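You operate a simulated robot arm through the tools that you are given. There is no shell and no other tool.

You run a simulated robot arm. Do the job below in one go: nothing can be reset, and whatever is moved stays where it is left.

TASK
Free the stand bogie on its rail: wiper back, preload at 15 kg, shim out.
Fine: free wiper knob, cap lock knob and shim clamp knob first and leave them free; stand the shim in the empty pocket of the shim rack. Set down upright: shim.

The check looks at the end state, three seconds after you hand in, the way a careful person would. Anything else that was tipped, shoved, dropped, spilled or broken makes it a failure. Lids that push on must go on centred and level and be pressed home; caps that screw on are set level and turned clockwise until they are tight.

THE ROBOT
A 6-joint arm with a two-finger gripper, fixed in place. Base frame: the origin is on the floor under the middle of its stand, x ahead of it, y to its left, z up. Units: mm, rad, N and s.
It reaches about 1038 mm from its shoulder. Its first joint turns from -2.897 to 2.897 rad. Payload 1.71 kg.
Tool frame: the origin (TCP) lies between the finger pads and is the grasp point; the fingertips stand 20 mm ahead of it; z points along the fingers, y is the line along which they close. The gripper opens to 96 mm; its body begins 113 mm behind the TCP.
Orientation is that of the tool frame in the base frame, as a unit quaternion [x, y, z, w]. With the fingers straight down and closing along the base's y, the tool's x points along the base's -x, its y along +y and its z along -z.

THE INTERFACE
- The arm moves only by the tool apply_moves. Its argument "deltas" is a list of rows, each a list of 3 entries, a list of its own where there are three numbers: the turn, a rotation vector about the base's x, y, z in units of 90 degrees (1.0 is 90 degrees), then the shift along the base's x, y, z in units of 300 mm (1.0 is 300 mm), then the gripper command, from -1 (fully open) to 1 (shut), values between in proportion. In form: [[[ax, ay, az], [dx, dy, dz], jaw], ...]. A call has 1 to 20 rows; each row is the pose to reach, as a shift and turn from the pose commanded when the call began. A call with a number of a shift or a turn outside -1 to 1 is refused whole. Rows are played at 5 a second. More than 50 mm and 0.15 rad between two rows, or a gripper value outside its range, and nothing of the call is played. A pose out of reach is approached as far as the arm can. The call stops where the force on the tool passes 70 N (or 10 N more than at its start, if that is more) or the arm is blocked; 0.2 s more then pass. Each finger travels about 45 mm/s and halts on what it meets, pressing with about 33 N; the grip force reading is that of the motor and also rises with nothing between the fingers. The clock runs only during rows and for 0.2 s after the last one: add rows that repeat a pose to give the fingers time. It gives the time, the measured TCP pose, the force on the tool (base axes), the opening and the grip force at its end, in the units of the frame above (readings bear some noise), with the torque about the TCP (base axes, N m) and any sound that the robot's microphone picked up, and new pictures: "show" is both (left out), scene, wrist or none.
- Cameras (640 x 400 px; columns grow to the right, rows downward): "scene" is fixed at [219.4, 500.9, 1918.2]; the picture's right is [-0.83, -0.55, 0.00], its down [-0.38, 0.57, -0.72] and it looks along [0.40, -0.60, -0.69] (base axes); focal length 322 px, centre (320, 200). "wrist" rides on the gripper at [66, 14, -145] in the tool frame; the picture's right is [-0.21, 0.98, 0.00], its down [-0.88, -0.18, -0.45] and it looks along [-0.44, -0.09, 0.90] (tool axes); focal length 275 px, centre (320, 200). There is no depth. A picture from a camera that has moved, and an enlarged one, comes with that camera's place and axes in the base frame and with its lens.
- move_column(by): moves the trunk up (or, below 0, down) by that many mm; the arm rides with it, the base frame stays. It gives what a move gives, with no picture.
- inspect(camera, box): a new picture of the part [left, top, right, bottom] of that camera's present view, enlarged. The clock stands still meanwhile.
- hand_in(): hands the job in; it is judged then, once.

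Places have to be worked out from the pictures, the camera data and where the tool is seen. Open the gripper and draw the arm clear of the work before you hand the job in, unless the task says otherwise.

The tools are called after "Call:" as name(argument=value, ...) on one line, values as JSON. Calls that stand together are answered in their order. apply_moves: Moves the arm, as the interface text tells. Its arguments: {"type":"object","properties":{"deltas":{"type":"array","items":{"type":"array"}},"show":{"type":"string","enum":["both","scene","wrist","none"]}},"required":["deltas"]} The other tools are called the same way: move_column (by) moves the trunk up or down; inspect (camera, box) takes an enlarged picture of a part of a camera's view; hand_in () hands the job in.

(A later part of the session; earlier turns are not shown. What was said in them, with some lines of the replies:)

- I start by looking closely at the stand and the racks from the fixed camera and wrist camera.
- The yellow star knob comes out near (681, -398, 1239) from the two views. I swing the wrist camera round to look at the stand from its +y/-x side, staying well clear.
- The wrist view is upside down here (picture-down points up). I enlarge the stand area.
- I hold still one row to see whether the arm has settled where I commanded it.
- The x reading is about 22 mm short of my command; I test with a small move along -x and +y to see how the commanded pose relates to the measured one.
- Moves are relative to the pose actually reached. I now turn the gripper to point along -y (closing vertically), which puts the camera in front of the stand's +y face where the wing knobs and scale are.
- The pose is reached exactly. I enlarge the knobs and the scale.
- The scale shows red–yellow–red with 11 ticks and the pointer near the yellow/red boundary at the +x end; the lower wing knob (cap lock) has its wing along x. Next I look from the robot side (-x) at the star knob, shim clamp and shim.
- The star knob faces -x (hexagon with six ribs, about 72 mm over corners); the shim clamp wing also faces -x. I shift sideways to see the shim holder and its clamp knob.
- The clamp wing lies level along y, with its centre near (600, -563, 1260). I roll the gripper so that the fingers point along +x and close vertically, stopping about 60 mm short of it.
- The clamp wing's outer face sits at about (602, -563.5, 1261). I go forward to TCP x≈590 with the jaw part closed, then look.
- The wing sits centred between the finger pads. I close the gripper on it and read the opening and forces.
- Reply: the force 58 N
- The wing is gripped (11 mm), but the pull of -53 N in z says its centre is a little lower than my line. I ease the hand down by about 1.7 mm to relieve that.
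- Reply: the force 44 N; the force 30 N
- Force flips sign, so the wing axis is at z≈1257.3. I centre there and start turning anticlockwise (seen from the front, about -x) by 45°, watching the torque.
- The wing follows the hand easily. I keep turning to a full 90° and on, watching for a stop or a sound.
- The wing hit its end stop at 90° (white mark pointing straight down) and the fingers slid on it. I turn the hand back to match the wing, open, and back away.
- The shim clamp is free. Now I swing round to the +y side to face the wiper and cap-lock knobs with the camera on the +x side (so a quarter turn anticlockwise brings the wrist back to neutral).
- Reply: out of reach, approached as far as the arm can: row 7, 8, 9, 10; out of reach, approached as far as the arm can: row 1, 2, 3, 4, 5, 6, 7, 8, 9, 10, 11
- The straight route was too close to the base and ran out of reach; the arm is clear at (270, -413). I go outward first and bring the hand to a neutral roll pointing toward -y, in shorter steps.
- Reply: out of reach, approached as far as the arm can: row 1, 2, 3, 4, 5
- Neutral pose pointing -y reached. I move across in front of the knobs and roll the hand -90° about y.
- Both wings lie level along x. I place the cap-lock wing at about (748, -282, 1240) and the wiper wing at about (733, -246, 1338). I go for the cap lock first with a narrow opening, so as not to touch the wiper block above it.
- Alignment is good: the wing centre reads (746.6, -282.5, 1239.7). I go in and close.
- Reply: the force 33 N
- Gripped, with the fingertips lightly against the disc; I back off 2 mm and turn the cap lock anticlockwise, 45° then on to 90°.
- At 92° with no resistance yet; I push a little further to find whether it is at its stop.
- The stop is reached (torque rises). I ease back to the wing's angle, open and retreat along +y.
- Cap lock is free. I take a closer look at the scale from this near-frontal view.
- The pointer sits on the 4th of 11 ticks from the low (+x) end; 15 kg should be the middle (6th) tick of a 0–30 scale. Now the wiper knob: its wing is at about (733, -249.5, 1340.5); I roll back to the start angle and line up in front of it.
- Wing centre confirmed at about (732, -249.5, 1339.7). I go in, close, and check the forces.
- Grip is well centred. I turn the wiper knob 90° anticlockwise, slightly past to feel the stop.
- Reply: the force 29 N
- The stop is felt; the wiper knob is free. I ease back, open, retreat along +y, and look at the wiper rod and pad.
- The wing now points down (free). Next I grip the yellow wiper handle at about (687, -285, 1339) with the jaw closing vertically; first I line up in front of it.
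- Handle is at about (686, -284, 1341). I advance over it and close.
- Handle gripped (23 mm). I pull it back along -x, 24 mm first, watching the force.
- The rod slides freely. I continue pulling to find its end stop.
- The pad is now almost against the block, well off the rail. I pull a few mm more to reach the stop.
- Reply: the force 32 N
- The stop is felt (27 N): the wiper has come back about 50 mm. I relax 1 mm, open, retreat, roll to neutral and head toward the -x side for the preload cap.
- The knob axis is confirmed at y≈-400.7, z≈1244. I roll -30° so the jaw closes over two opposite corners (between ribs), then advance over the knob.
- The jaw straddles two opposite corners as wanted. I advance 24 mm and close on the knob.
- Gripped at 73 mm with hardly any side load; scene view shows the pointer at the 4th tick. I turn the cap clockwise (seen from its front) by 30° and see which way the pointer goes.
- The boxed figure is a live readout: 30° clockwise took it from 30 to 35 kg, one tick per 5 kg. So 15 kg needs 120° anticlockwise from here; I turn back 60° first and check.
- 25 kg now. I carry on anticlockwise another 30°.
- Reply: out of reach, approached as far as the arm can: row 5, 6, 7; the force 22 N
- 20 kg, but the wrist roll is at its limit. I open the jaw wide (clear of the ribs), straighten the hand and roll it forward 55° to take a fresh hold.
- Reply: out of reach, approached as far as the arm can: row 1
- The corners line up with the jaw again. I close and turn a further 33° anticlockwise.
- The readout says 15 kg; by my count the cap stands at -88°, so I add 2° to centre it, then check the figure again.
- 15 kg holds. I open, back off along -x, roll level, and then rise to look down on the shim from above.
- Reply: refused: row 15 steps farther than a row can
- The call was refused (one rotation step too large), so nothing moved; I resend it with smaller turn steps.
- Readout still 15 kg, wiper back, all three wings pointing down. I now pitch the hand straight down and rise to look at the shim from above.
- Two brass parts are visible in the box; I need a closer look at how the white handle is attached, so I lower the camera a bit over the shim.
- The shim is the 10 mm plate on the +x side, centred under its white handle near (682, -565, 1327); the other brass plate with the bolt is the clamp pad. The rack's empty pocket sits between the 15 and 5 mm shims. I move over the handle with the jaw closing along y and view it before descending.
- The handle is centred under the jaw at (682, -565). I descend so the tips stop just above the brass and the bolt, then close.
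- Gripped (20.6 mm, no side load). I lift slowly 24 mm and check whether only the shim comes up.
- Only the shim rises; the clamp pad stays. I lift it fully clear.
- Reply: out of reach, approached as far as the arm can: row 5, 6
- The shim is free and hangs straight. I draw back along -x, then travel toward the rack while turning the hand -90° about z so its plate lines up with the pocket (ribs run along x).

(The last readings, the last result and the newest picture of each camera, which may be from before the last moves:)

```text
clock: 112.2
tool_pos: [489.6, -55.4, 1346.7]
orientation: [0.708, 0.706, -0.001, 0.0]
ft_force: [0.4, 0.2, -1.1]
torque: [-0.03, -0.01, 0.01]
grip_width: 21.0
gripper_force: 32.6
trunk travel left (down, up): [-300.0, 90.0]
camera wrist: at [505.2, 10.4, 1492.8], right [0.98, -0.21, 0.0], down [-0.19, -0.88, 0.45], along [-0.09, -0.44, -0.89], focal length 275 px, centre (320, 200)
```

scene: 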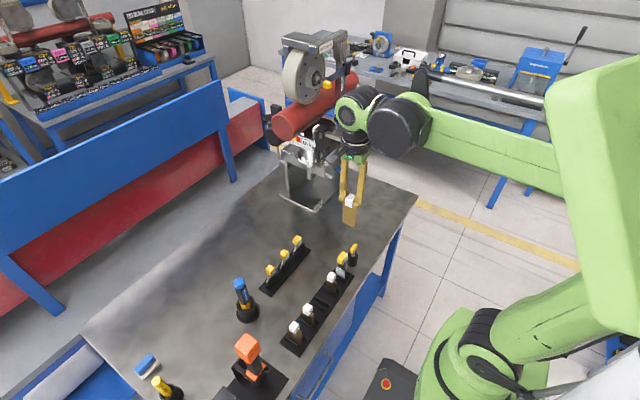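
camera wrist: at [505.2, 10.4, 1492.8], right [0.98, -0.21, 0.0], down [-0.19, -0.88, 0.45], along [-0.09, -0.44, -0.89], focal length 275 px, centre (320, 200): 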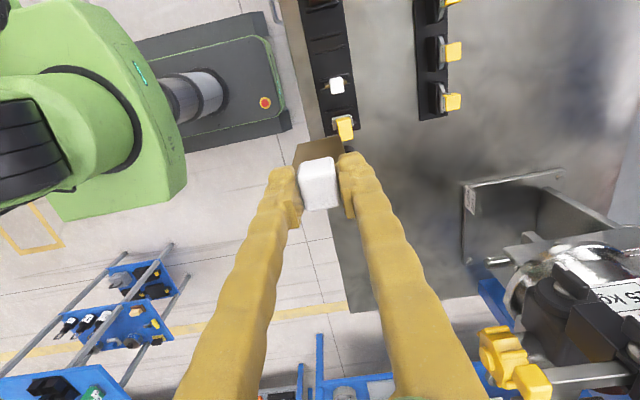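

Reached, with the shim hanging straight. I move near the rack, offset to one side, so that the camera sees the empty pocket unobstructed.

Call:
apply_moves(deltas=[[[0, 0, 0], [0.06, 0.06, -0.05], 1], [[0, 0, 0], [0.12, 0.12, -0.1], 1], [[0, 0, 0], [0.18, 0.18, -0.15], 1], [[0, 0, 0], [0.24, 0.24, -0.2], 1], [[0, 0, 0], [0.3, 0.3, -0.26], 1], [[0, 0, 0], [0.368, 0.335, -0.32], 1], [[0, 0, 0], [0.368, 0.335, -0.32], 1]], show="both")

Call:
inspect(camera="wrist", box=[230, 40, 350, 180])

```text
clock: 113.8
tool_pos: [603.5, 44.1, 1248.6]
orientation: [0.707, 0.707, -0.002, 0.0]
ft_force: [0.6, -0.2, -1.3]
torque: [0.0, -0.02, 0.0]
grip_width: 20.5
gripper_force: 32.9
trunk travel left (down, up): [-300.0, 90.0]
camera wrist: at [616.7, 110.2, 1396.0], right [0.98, -0.21, 0.0], down [-0.18, -0.88, 0.45], along [-0.09, -0.44, -0.89], focal length 275 px, centre (320, 200)
```

scene: 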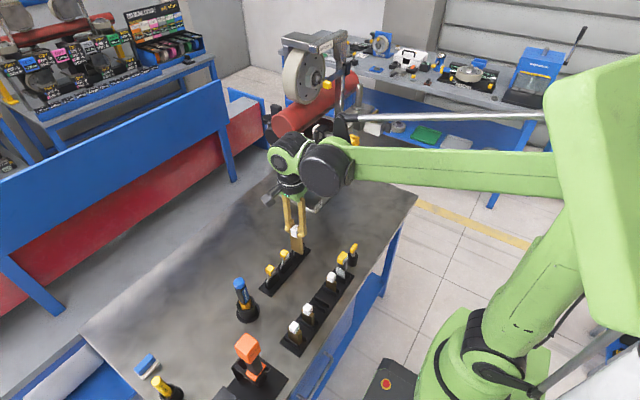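
wrist: 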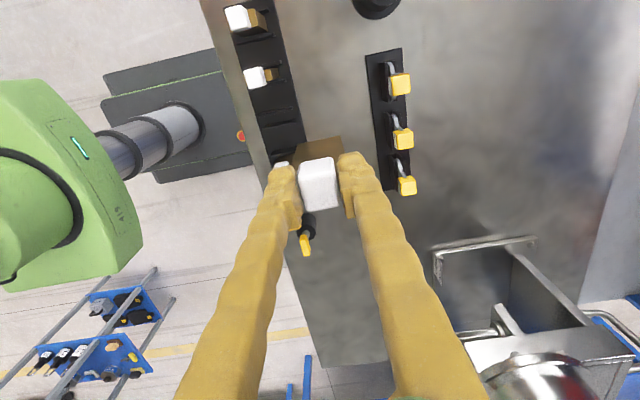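

```text
2.86 times, centred on (290, 110) of wrist
camera zoom: at [616.7, 110.2, 1396.0], right [0.98, -0.21, 0.0], down [-0.18, -0.88, 0.45], along [-0.09, -0.44, -0.89], focal length 786 px, centre (406, 457)
```

zoom: 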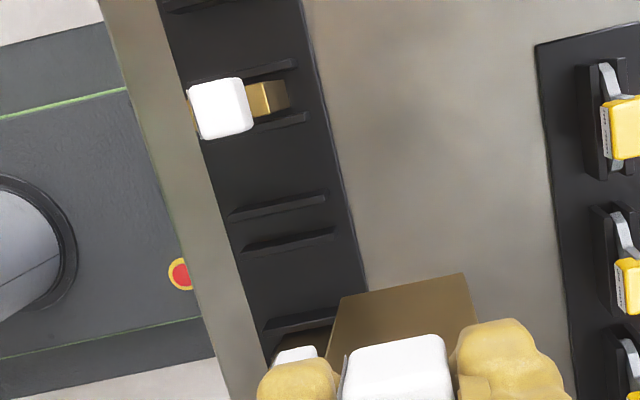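

Call:
inspect(camera="wrist", box=[260, 95, 310, 135])

Call:
inspect(camera="wrist", box=[220, 0, 300, 100])

Call:
inspect(camera="scene", box=[300, 270, 340, 310])

```text
10.00 times, centred on (285, 115) of wrist
camera zoom: at [616.7, 110.2, 1396.0], right [0.98, -0.21, 0.0], down [-0.18, -0.88, 0.45], along [-0.09, -0.44, -0.89], focal length 2753 px, centre (670, 1050)
```

zoom: 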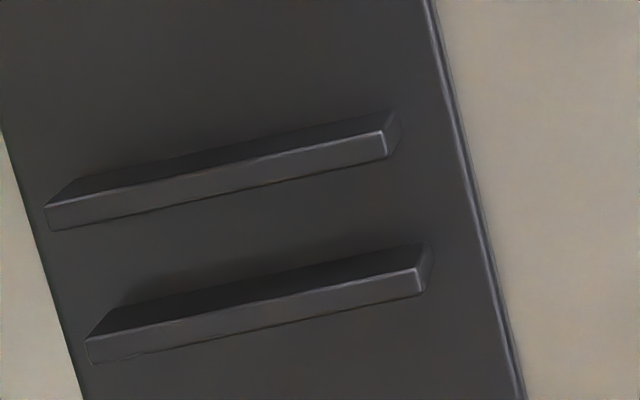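

```text
4.00 times, centred on (260, 50) of wrist
camera zoom: at [616.7, 110.2, 1396.0], right [0.98, -0.21, 0.0], down [-0.18, -0.88, 0.45], along [-0.09, -0.44, -0.89], focal length 1101 px, centre (560, 800)
```

zoom: 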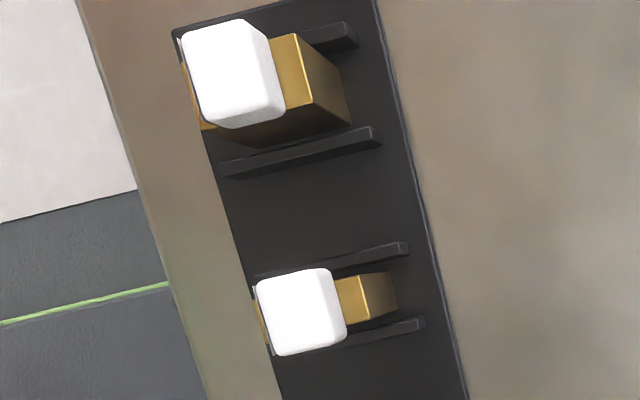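

```text
10.00 times, centred on (320, 290) of scene
camera zoom: at [219.4, 500.9, 1918.2], right [-0.83, -0.55, 0.0], down [-0.38, 0.57, -0.72], along [0.4, -0.6, -0.69], focal length 3221 px, centre (320, -700)
```

zoom: 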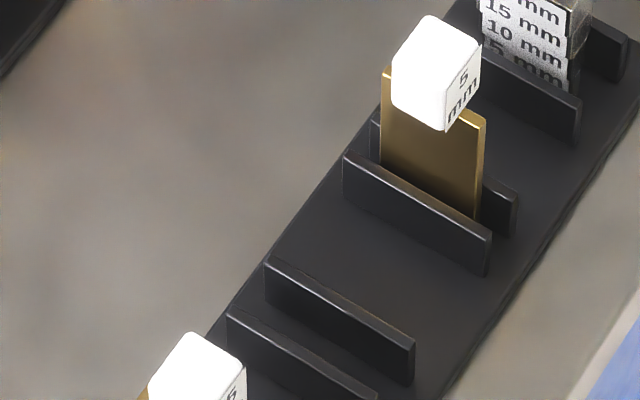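

The pocket ribs come out at y≈27.9 and 47.2 (inner gap about 19 mm), spanning x 493–554 with tops near z 900, so the pocket centre is about (523.6, 37.6). I move above it and descend part way.

Call:
apply_moves(deltas=[[[0, 0, 0], [-0.09, -0.007, 0], 1], [[0, 0, 0], [-0.18, -0.015, 0], 1], [[0, 0, 0], [-0.266, -0.022, 0], 1], [[0, 0, 0], [-0.266, -0.022, -0.1], 1], [[0, 0, 0], [-0.266, -0.022, -0.22], 1], [[0, 0, 0], [-0.266, -0.022, -0.34], 1], [[0, 0, 0], [-0.266, -0.022, -0.44], 1], [[0, 0, 0], [-0.266, -0.022, -0.5], 1], [[0, 0, 0], [-0.266, -0.022, -0.5], 1]], show="both")

Call:
inspect(camera="scene", box=[280, 220, 380, 350])

Call:
inspect(camera="wrist", box=[260, 60, 400, 220])

```text
clock: 115.8
tool_pos: [520.2, 38.6, 1099.2]
orientation: [0.707, 0.707, -0.001, 0.0]
ft_force: [0.4, 0.6, -1.8]
torque: [0.0, -0.01, -0.02]
grip_width: 20.7
gripper_force: 33.7
trunk travel left (down, up): [-300.0, 90.0]
camera wrist: at [534.7, 103.7, 1247.2], right [0.98, -0.21, 0.0], down [-0.18, -0.88, 0.45], along [-0.09, -0.44, -0.89], focal length 275 px, centre (320, 200)
```

scene: 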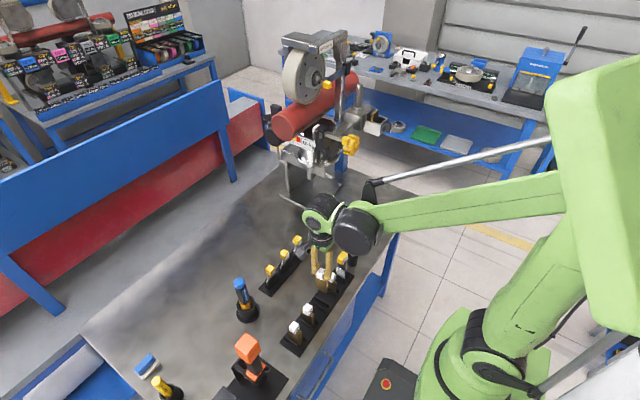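
wrist: 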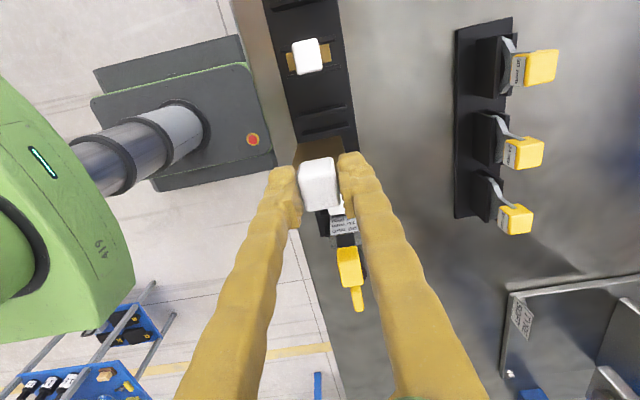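

```text
3.08 times, centred on (330, 285) of scene
camera zoom: at [219.4, 500.9, 1918.2], right [-0.83, -0.55, 0.0], down [-0.38, 0.57, -0.72], along [0.4, -0.6, -0.69], focal length 991 px, centre (289, -62)
```

zoom: 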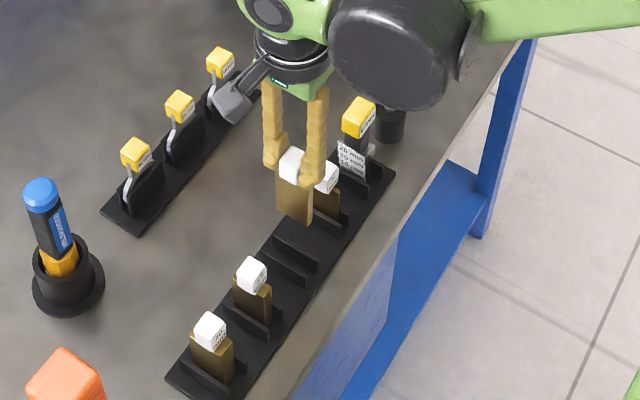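

```text
2.50 times, centred on (330, 140) of wrist
camera zoom: at [534.7, 103.7, 1247.2], right [0.98, -0.21, 0.0], down [-0.18, -0.88, 0.45], along [-0.09, -0.44, -0.89], focal length 688 px, centre (295, 350)
```

zoom: 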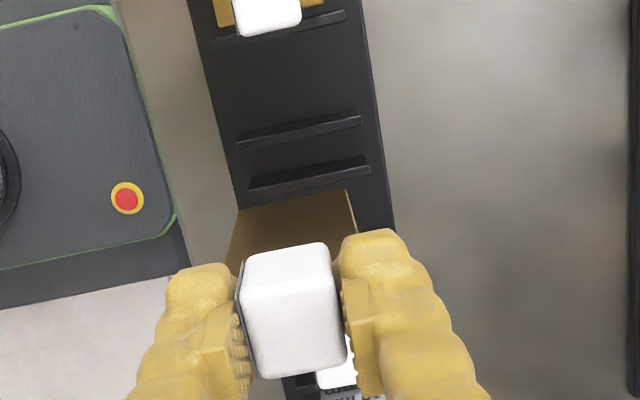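

The shim lines up over the pocket. I trim x by +3 mm and descend until the plate is just above the rib tops, then check.

Call:
apply_moves(deltas=[[[0, 0, 0], [0.011, 0.002, -0.05], 1], [[0, 0, 0], [0.011, 0.002, -0.12], 1], [[0, 0, 0], [0.011, 0.002, -0.19], 1], [[0, 0, 0], [0.011, 0.002, -0.25], 1], [[0, 0, 0], [0.011, 0.002, -0.28], 1], [[0, 0, 0], [0.011, 0.002, -0.28], 1]], show="both")

Call:
inspect(camera="scene", box=[295, 245, 355, 325])

Call:
inspect(camera="wrist", box=[260, 80, 380, 220])

```text
clock: 117.2
tool_pos: [524.4, 38.5, 1015.5]
orientation: [0.707, 0.707, -0.001, 0.0]
ft_force: [-1.0, 0.2, -1.6]
torque: [0.01, -0.01, -0.02]
grip_width: 20.4
gripper_force: 32.5
trunk travel left (down, up): [-300.0, 90.0]
camera wrist: at [538.1, 103.8, 1162.9], right [0.98, -0.21, 0.0], down [-0.18, -0.88, 0.45], along [-0.09, -0.44, -0.89], focal length 275 px, centre (320, 200)
```

scene: 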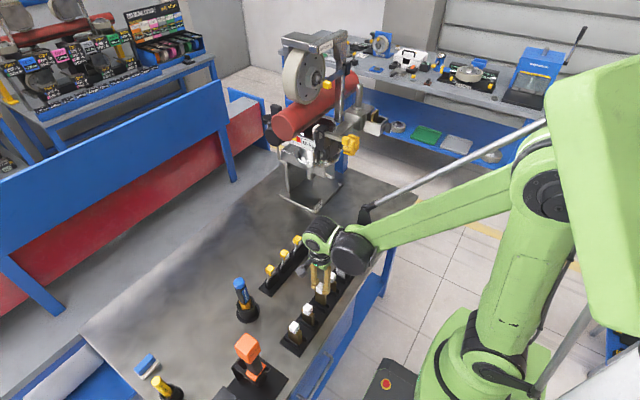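
wrist: 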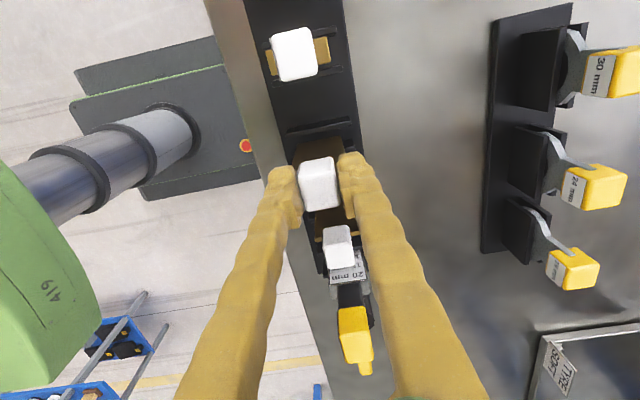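

```text
5.00 times, centred on (325, 285) of scene
camera zoom: at [219.4, 500.9, 1918.2], right [-0.83, -0.55, 0.0], down [-0.38, 0.57, -0.72], along [0.4, -0.6, -0.69], focal length 1611 px, centre (295, -225)
```

zoom: 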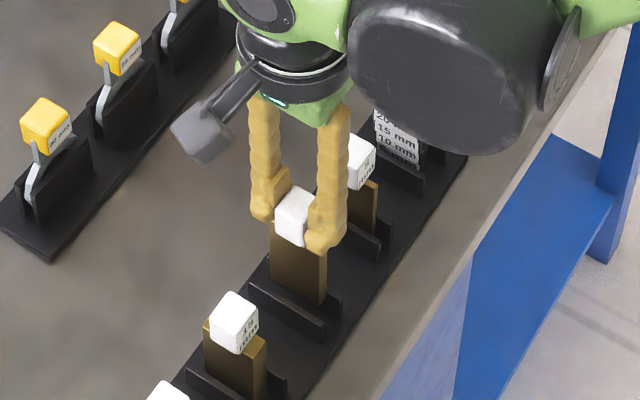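

```text
2.86 times, centred on (320, 150) of wrist
camera zoom: at [538.1, 103.8, 1162.9], right [0.98, -0.21, 0.0], down [-0.18, -0.88, 0.45], along [-0.09, -0.44, -0.89], focal length 786 px, centre (320, 343)
```

zoom: 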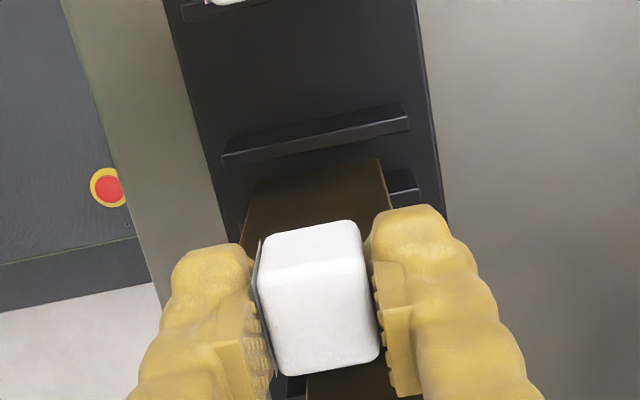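

The plate is between the two ribs with about 4–5 mm either side. I lower gently to just above the expected seat, then feel for contact in small steps.

Call:
apply_moves(deltas=[[[0, 0, 0], [0, 0, -0.02], 1], [[0, 0, 0], [0, 0, -0.04], 1], [[0, 0, 0], [0, 0, -0.06], 1], [[0, 0, 0], [0, 0, -0.075], 1], [[0, 0, 0], [0, 0, -0.075], 1]], show="none")

Call:
inspect(camera="scene", box=[295, 245, 355, 325])

```text
clock: 118.4
tool_pos: [524.6, 37.9, 994.0]
orientation: [0.707, 0.707, -0.001, 0.0]
ft_force: [-0.1, 0.4, -1.1]
torque: [-0.03, -0.01, -0.02]
grip_width: 20.8
gripper_force: 32.8
trunk travel left (down, up): [-300.0, 90.0]
```

```text
5.00 times, centred on (325, 285) of scene
camera zoom: at [219.4, 500.9, 1918.2], right [-0.83, -0.55, 0.0], down [-0.38, 0.57, -0.72], along [0.4, -0.6, -0.69], focal length 1611 px, centre (295, -225)
```

zoom: 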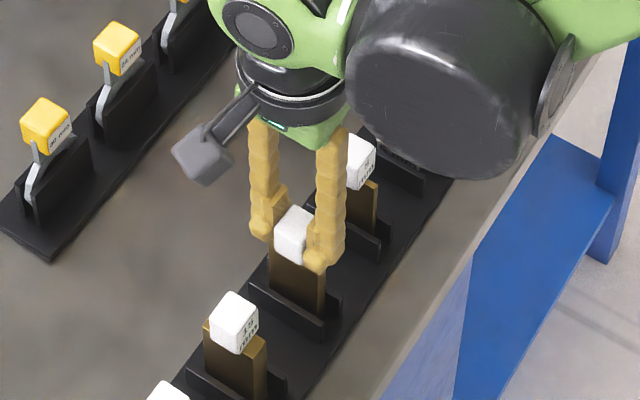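

Call:
apply_moves(deltas=[[[0, 0, 0], [0, 0, -0.007], 1], [[0, 0, 0], [0, 0, -0.014], 1], [[0, 0, 0], [0, 0, -0.02], 1]], show="none")

```text
clock: 119.2
tool_pos: [524.6, 38.4, 990.3]
orientation: [0.707, 0.707, -0.001, -0.001]
ft_force: [-0.6, -0.7, 19.6]
torque: [0.02, -0.01, 0.05]
grip_width: 20.8
gripper_force: 32.7
trunk travel left (down, up): [-300.0, 90.0]
```

Contact: 20 N up at z≈990. I relax 1.5 mm, check the force, then open.

Call:
apply_moves(deltas=[[[0, 0, 0], [0, 0, 0.005], 1], [[0, 0, 0], [0, 0, 0.006], 1]], show="wrist")

Call:
inspect(camera="wrist", box=[260, 80, 380, 220])

Call:
inspect(camera="scene", box=[305, 265, 345, 320])

```text
clock: 119.8
tool_pos: [524.0, 38.3, 989.5]
orientation: [0.707, 0.707, -0.001, 0.0]
ft_force: [-0.2, 0.1, -0.7]
torque: [0.01, 0.01, -0.01]
grip_width: 20.7
gripper_force: 33.0
trunk travel left (down, up): [-300.0, 90.0]
camera wrist: at [538.5, 104.0, 1136.5], right [0.98, -0.21, 0.0], down [-0.18, -0.88, 0.45], along [-0.09, -0.44, -0.89], focal length 275 px, centre (320, 200)
```

wrist: 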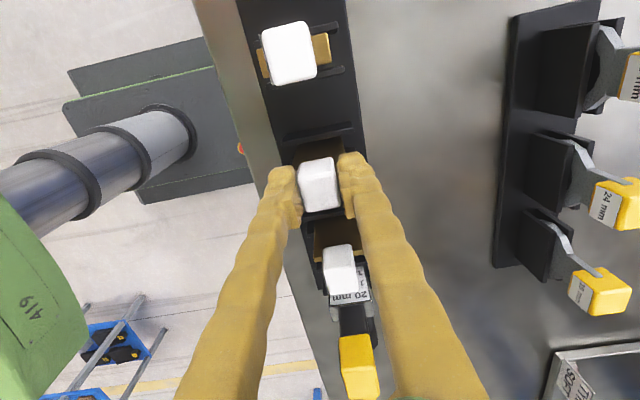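

```text
2.86 times, centred on (320, 150) of wrist
camera zoom: at [538.5, 104.0, 1136.5], right [0.98, -0.21, 0.0], down [-0.18, -0.88, 0.45], along [-0.09, -0.44, -0.89], focal length 786 px, centre (320, 343)
```

zoom: 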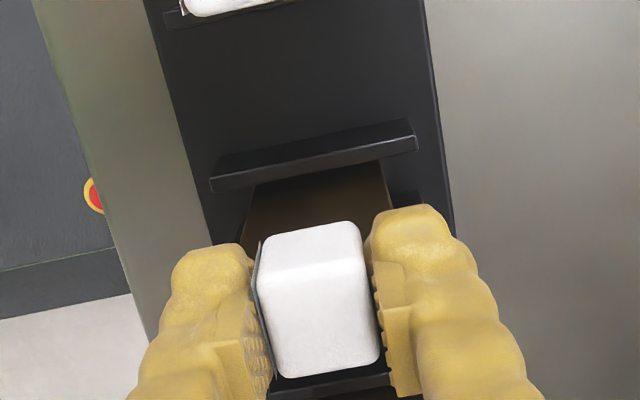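

```text
7.27 times, centred on (325, 292) of scene
camera zoom: at [219.4, 500.9, 1918.2], right [-0.83, -0.55, 0.0], down [-0.38, 0.57, -0.72], along [0.4, -0.6, -0.69], focal length 2343 px, centre (284, -473)
```

zoom: 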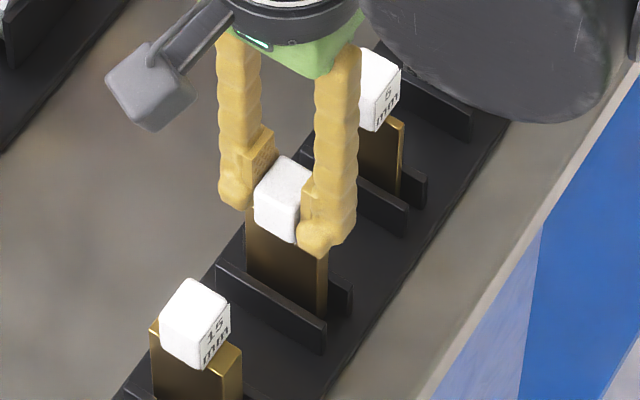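

Nearly weightless contact. I set it down 0.6 mm for a light touch, open the fingers slowly, then check it stands by itself.

Call:
apply_moves(deltas=[[[0, 0, 0], [0, 0, -0.003], 1], [[0, 0, 0], [0, 0, -0.003], 0.9], [[0, 0, 0], [0, 0, -0.003], 0.5], [[0, 0, 0], [0, 0, -0.003], 0.4], [[0, 0, 0], [0, 0, -0.003], 0.2], [[0, 0, 0], [0, 0, -0.003], 0.1], [[0, 0, 0], [0, 0, -0.003], 0.1]], show="wrist")

Call:
inspect(camera="scene", box=[305, 265, 345, 320])

```text
clock: 121.4
tool_pos: [524.1, 37.9, 989.1]
orientation: [0.707, 0.707, -0.001, 0.0]
ft_force: [0.0, -0.4, 0.1]
torque: [-0.01, -0.03, 0.0]
grip_width: 43.0
gripper_force: 0.0
trunk travel left (down, up): [-300.0, 90.0]
camera wrist: at [538.4, 104.0, 1135.8], right [0.98, -0.21, 0.0], down [-0.18, -0.88, 0.45], along [-0.09, -0.44, -0.89], focal length 275 px, centre (320, 200)
```

wrist: 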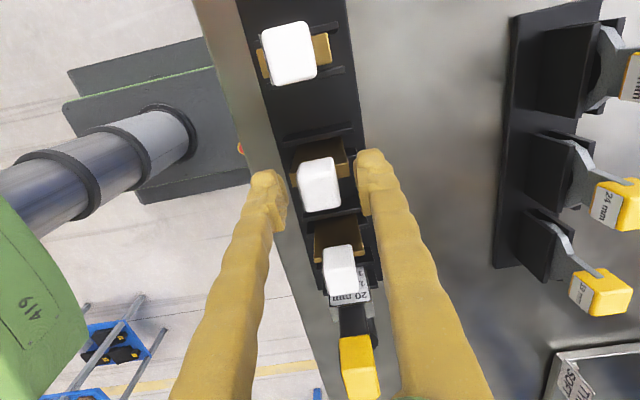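

```text
7.27 times, centred on (325, 292) of scene
camera zoom: at [219.4, 500.9, 1918.2], right [-0.83, -0.55, 0.0], down [-0.38, 0.57, -0.72], along [0.4, -0.6, -0.69], focal length 2343 px, centre (284, -473)
```

zoom: 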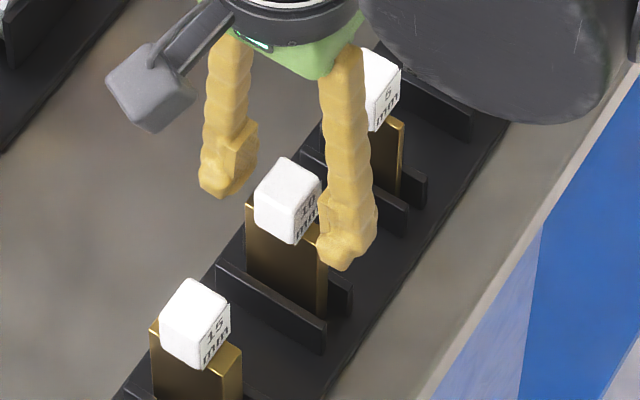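

The shim stands upright in the pocket with its "10 mm" label facing like the others. I go straight up and away, and then inspect everything.

Call:
apply_moves(deltas=[[[0, 0, 0], [0, 0, 0.05], 0.1], [[0, 0, 0], [0, 0, 0.13], 0.1], [[0, 0, 0], [0, 0, 0.25], 0.1], [[0, 0, 0], [0, 0, 0.38], 0.0], [[0, 0, 0], [0, 0, 0.52], -0.5], [[0, 0, 0], [0, 0, 0.66], -1], [[0, 0, 0], [0, 0, 0.8], -1], [[0, 0, 0], [-0.1, 0.1, 0.9], -1], [[0, 0, 0], [-0.2, 0.2, 1.0], -1], [[0, 0, 0], [-0.3, 0.3, 1.0], -1], [[0, 0, 0], [-0.3, 0.3, 1.0], -1]], show="both")

Call:
inspect(camera="scene", box=[270, 230, 370, 360])

Call:
inspect(camera="scene", box=[260, 80, 400, 180])

```text
refused: row 8 steps farther than a row can; nothing moved
```

```text
3.08 times, centred on (320, 295) of scene
camera zoom: at [219.4, 500.9, 1918.2], right [-0.83, -0.55, 0.0], down [-0.38, 0.57, -0.72], along [0.4, -0.6, -0.69], focal length 991 px, centre (320, -92)
```

zoom: 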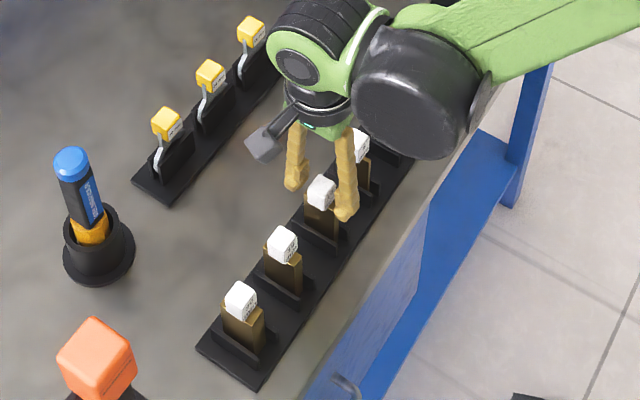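

```text
4.00 times, centred on (330, 130) of scene
camera zoom: at [219.4, 500.9, 1918.2], right [-0.83, -0.55, 0.0], down [-0.38, 0.57, -0.72], along [0.4, -0.6, -0.69], focal length 1288 px, centre (280, 480)
```

zoom: 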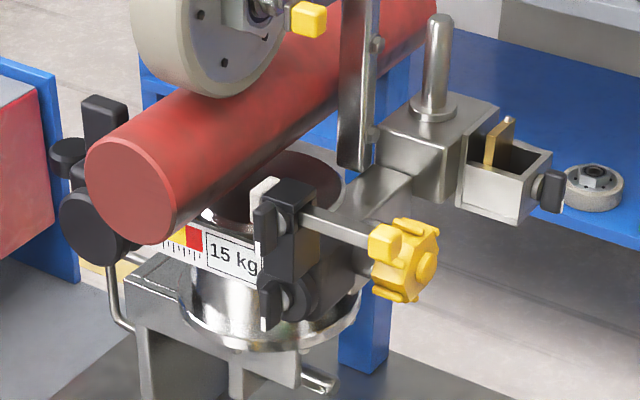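

Row 8 was too long a step, so nothing moved. I resend the retreat with shorter steps.

Call:
apply_moves(deltas=[[[0, 0, 0], [0, 0, 0.05], 0.1], [[0, 0, 0], [0, 0, 0.13], 0.1], [[0, 0, 0], [0, 0, 0.25], 0.1], [[0, 0, 0], [0, 0, 0.38], 0.0], [[0, 0, 0], [0, 0, 0.52], -0.5], [[0, 0, 0], [0, 0, 0.66], -1], [[0, 0, 0], [0, 0, 0.8], -1], [[0, 0, 0], [-0.05, 0.05, 0.9], -1], [[0, 0, 0], [-0.12, 0.12, 0.96], -1], [[0, 0, 0], [-0.2, 0.2, 1.0], -1], [[0, 0, 0], [-0.3, 0.25, 1.0], -1], [[0, 0, 0], [-0.3, 0.25, 1.0], -1]], show="both")

```text
clock: 124.0
tool_pos: [434.7, 112.6, 1287.7]
orientation: [0.707, 0.707, -0.001, 0.0]
ft_force: [-0.3, -0.9, -0.5]
torque: [0.02, -0.01, 0.0]
grip_width: 95.8
gripper_force: 0.0
trunk travel left (down, up): [-300.0, 90.0]
camera wrist: at [448.7, 179.0, 1435.9], right [0.98, -0.21, 0.0], down [-0.18, -0.88, 0.45], along [-0.09, -0.44, -0.9], focal length 275 px, centre (320, 200)
```

scene: 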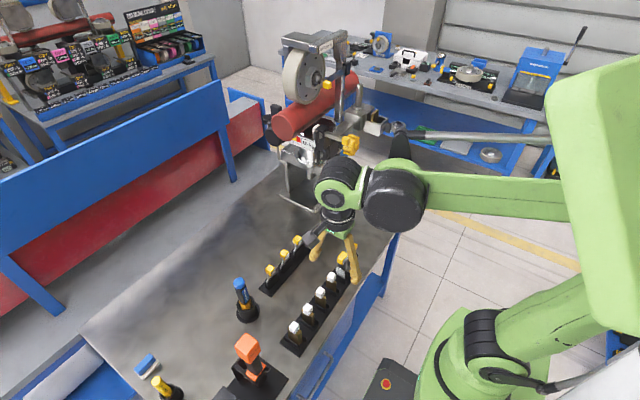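
wrist: 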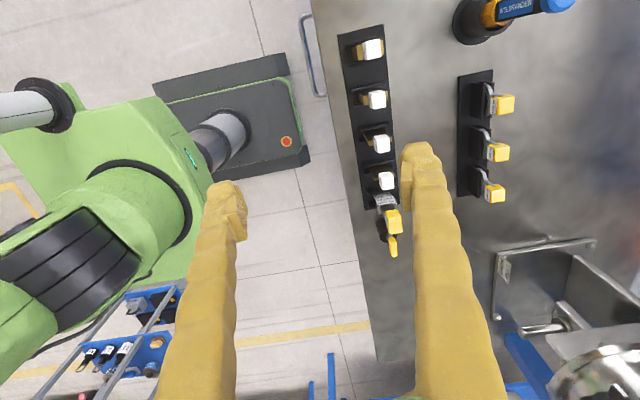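

The rack looks right with four shims standing. Before handing in, I take one more close look at the scale pointer and knobs from the +y side.

Call:
apply_moves(deltas=[[[-0.071, 0, 0], [0.07, -0.02, 0], -1], [[-0.143, 0, 0], [0.14, -0.04, 0], -1], [[-0.214, 0, 0], [0.21, -0.08, 0], -1], [[-0.286, 0, 0], [0.28, -0.12, 0], -1], [[-0.357, 0, 0], [0.35, -0.17, 0], -1], [[-0.429, 0, 0], [0.42, -0.22, -0.02], -1], [[-0.5, 0, 0], [0.49, -0.28, -0.04], -1], [[-0.571, 0, 0], [0.56, -0.34, -0.06], -1], [[-0.643, 0, 0], [0.63, -0.4, -0.08], -1], [[-0.714, 0, 0], [0.7, -0.46, -0.1], -1], [[-0.786, 0, 0], [0.77, -0.53, -0.12], -1], [[-0.857, 0, 0], [0.84, -0.6, -0.14], -1], [[-0.929, 0, 0], [0.91, -0.66, -0.16], -1], [[-1.0, 0, 0], [0.98, -0.7, -0.16], -1], [[-1.0, 0, 0], [0.98, -0.7, -0.16], -1]], show="both")

```text
clock: 127.2
tool_pos: [729.1, -97.3, 1240.4]
orientation: [-0.5, -0.499, 0.501, -0.499]
ft_force: [1.2, 0.4, -0.9]
torque: [-0.03, 0.02, -0.06]
grip_width: 96.1
gripper_force: 0.1
trunk travel left (down, up): [-300.0, 90.0]
camera wrist: at [742.4, 47.9, 1176.0], right [0.98, 0.0, 0.2], down [-0.18, 0.45, 0.88], along [-0.09, -0.89, 0.44], focal length 275 px, centre (320, 200)
```

scene: 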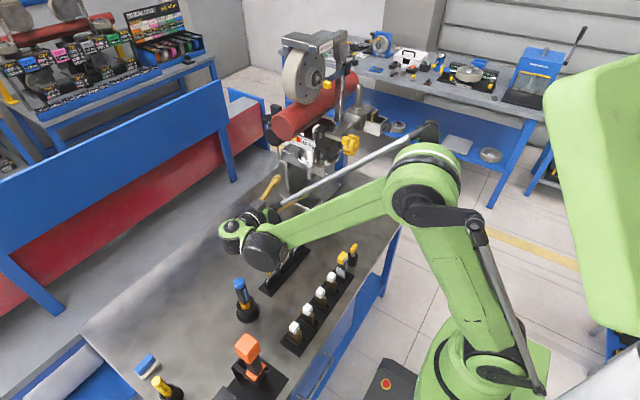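
wrist: 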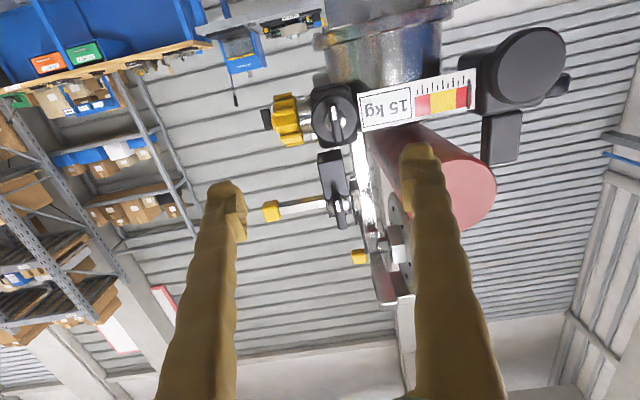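

Call:
inspect(camera="wrist", box=[405, 60, 485, 125])

Call:
inspect(camera="wrist", box=[260, 70, 400, 240])

Call:
inspect(camera="scene", box=[335, 80, 405, 140])

Call:
inspect(camera="scene", box=[280, 235, 370, 355])

```text
6.15 times, centred on (445, 92) of wrist
camera zoom: at [742.4, 47.9, 1176.0], right [0.98, 0.0, 0.2], down [-0.18, 0.45, 0.88], along [-0.09, -0.89, 0.44], focal length 1694 px, centre (-449, 862)
```

zoom: 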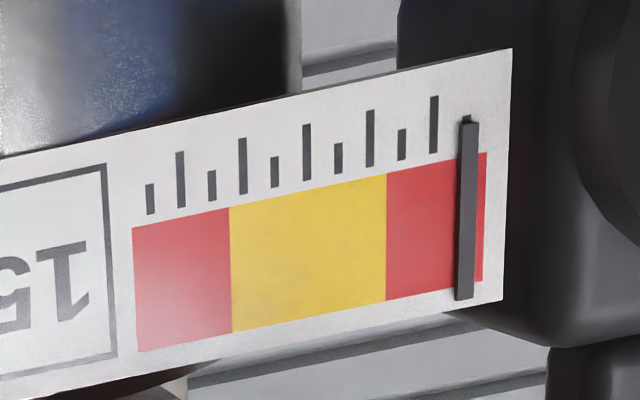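

```text
2.35 times, centred on (330, 155) of wrist
camera zoom: at [742.4, 47.9, 1176.0], right [0.98, 0.0, 0.2], down [-0.18, 0.45, 0.88], along [-0.09, -0.89, 0.44], focal length 648 px, centre (296, 306)
```

zoom: 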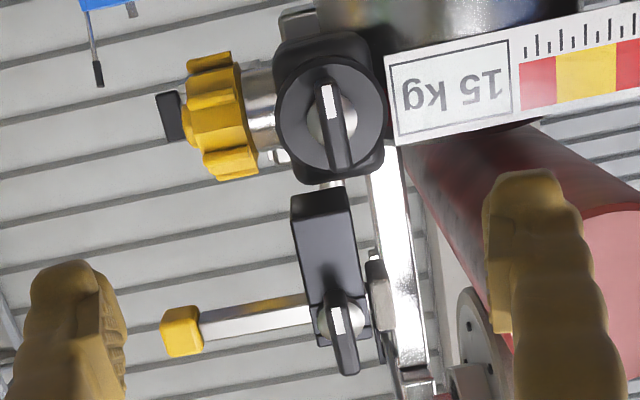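

```text
6.67 times, centred on (370, 110) of scene
camera zoom: at [219.4, 500.9, 1918.2], right [-0.83, -0.55, 0.0], down [-0.38, 0.57, -0.72], along [0.4, -0.6, -0.69], focal length 2148 px, centre (-13, 800)
```

zoom: 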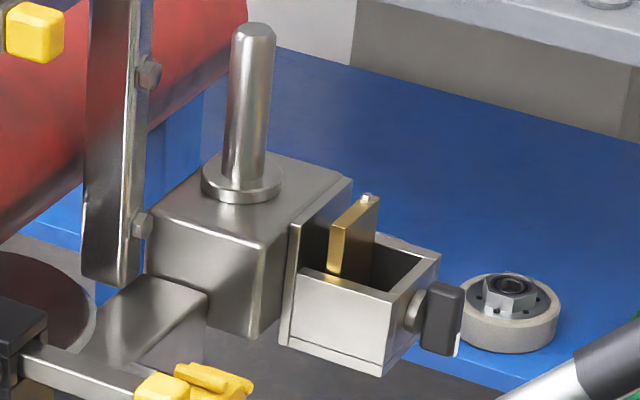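

```text
3.33 times, centred on (325, 295) of scene
camera zoom: at [219.4, 500.9, 1918.2], right [-0.83, -0.55, 0.0], down [-0.38, 0.57, -0.72], along [0.4, -0.6, -0.69], focal length 1074 px, centre (303, -117)
```

zoom: 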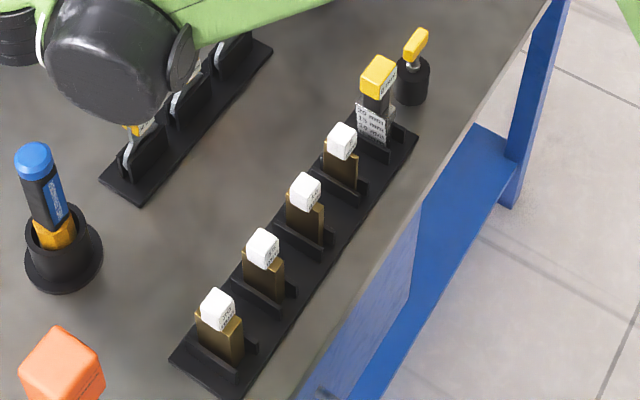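

The pointer sits exactly on the 15 kg tick, the wiper is off the rail, all three wings are turned free, and the shim stands in its pocket. I draw the arm clear before handing in.

Call:
apply_moves(deltas=[[[0, 0, 0], [0, 0.1, 0.03], -1], [[0, 0, 0], [-0.08, 0.2, 0.08], -1], [[0, 0, 0], [-0.2, 0.28, 0.14], -1], [[0, 0, 0], [-0.33, 0.34, 0.2], -1], [[0, 0, 0], [-0.45, 0.38, 0.26], -1], [[0, 0, 0], [-0.45, 0.38, 0.26], -1]], show="both")

```text
clock: 128.6
tool_pos: [592.8, 14.9, 1318.3]
orientation: [0.498, 0.501, -0.499, 0.502]
ft_force: [0.0, 0.2, 0.9]
torque: [0.0, -0.02, 0.04]
grip_width: 96.2
gripper_force: 0.0
trunk travel left (down, up): [-300.0, 90.0]
camera wrist: at [605.4, 160.0, 1254.6], right [0.98, 0.01, 0.21], down [-0.19, 0.45, 0.88], along [-0.09, -0.9, 0.44], focal length 275 px, centre (320, 200)
```

scene: 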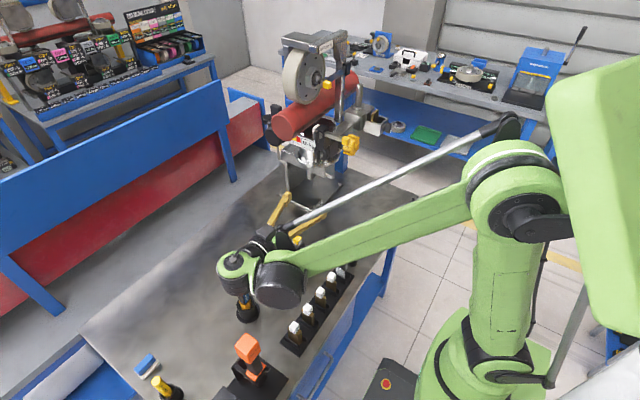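
wrist: 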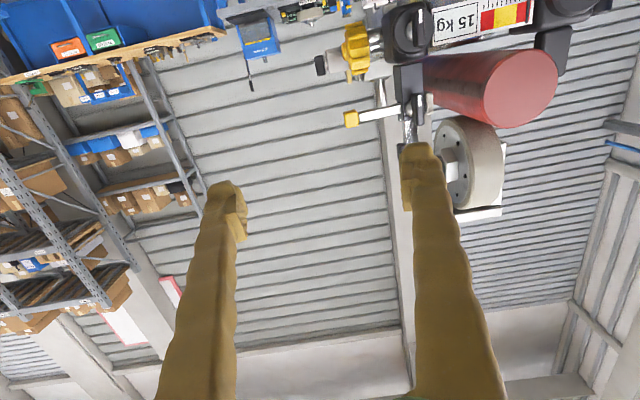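

The gripper is open and empty, the arm is clear of the stand and the rack, and the readout still shows 15 kg. I hand the job in.

Call:
hand_in()

```text
The job is handed in.
```

The bogie is freed and the job is handed in; the check's verdict did not come back to me.

- **Knobs:** the wiper, cap lock and shim clamp knobs were each turned 90° anticlockwise to their stop and left free. All three were done before the wiper, preload or shim was touched.
- **Wiper:** pulled back about 50 mm to its stop, clear of the rail.
- **Preload:** set to 15 kg. The readout shows 15 kg and the pointer is on the matching tick. My first quarter-grip turned the cap the wrong way to 35 kg before I saw that the boxed figure was a live readout; I then brought it down to 15.
- **Shim:** the 10 mm shim is out and stands upright in the empty pocket between the 15 mm and 5 mm shims, label facing the same way as theirs.

In the last pictures nothing else looked moved or tipped. The gripper is open and the arm is clear of the stand and the rack.
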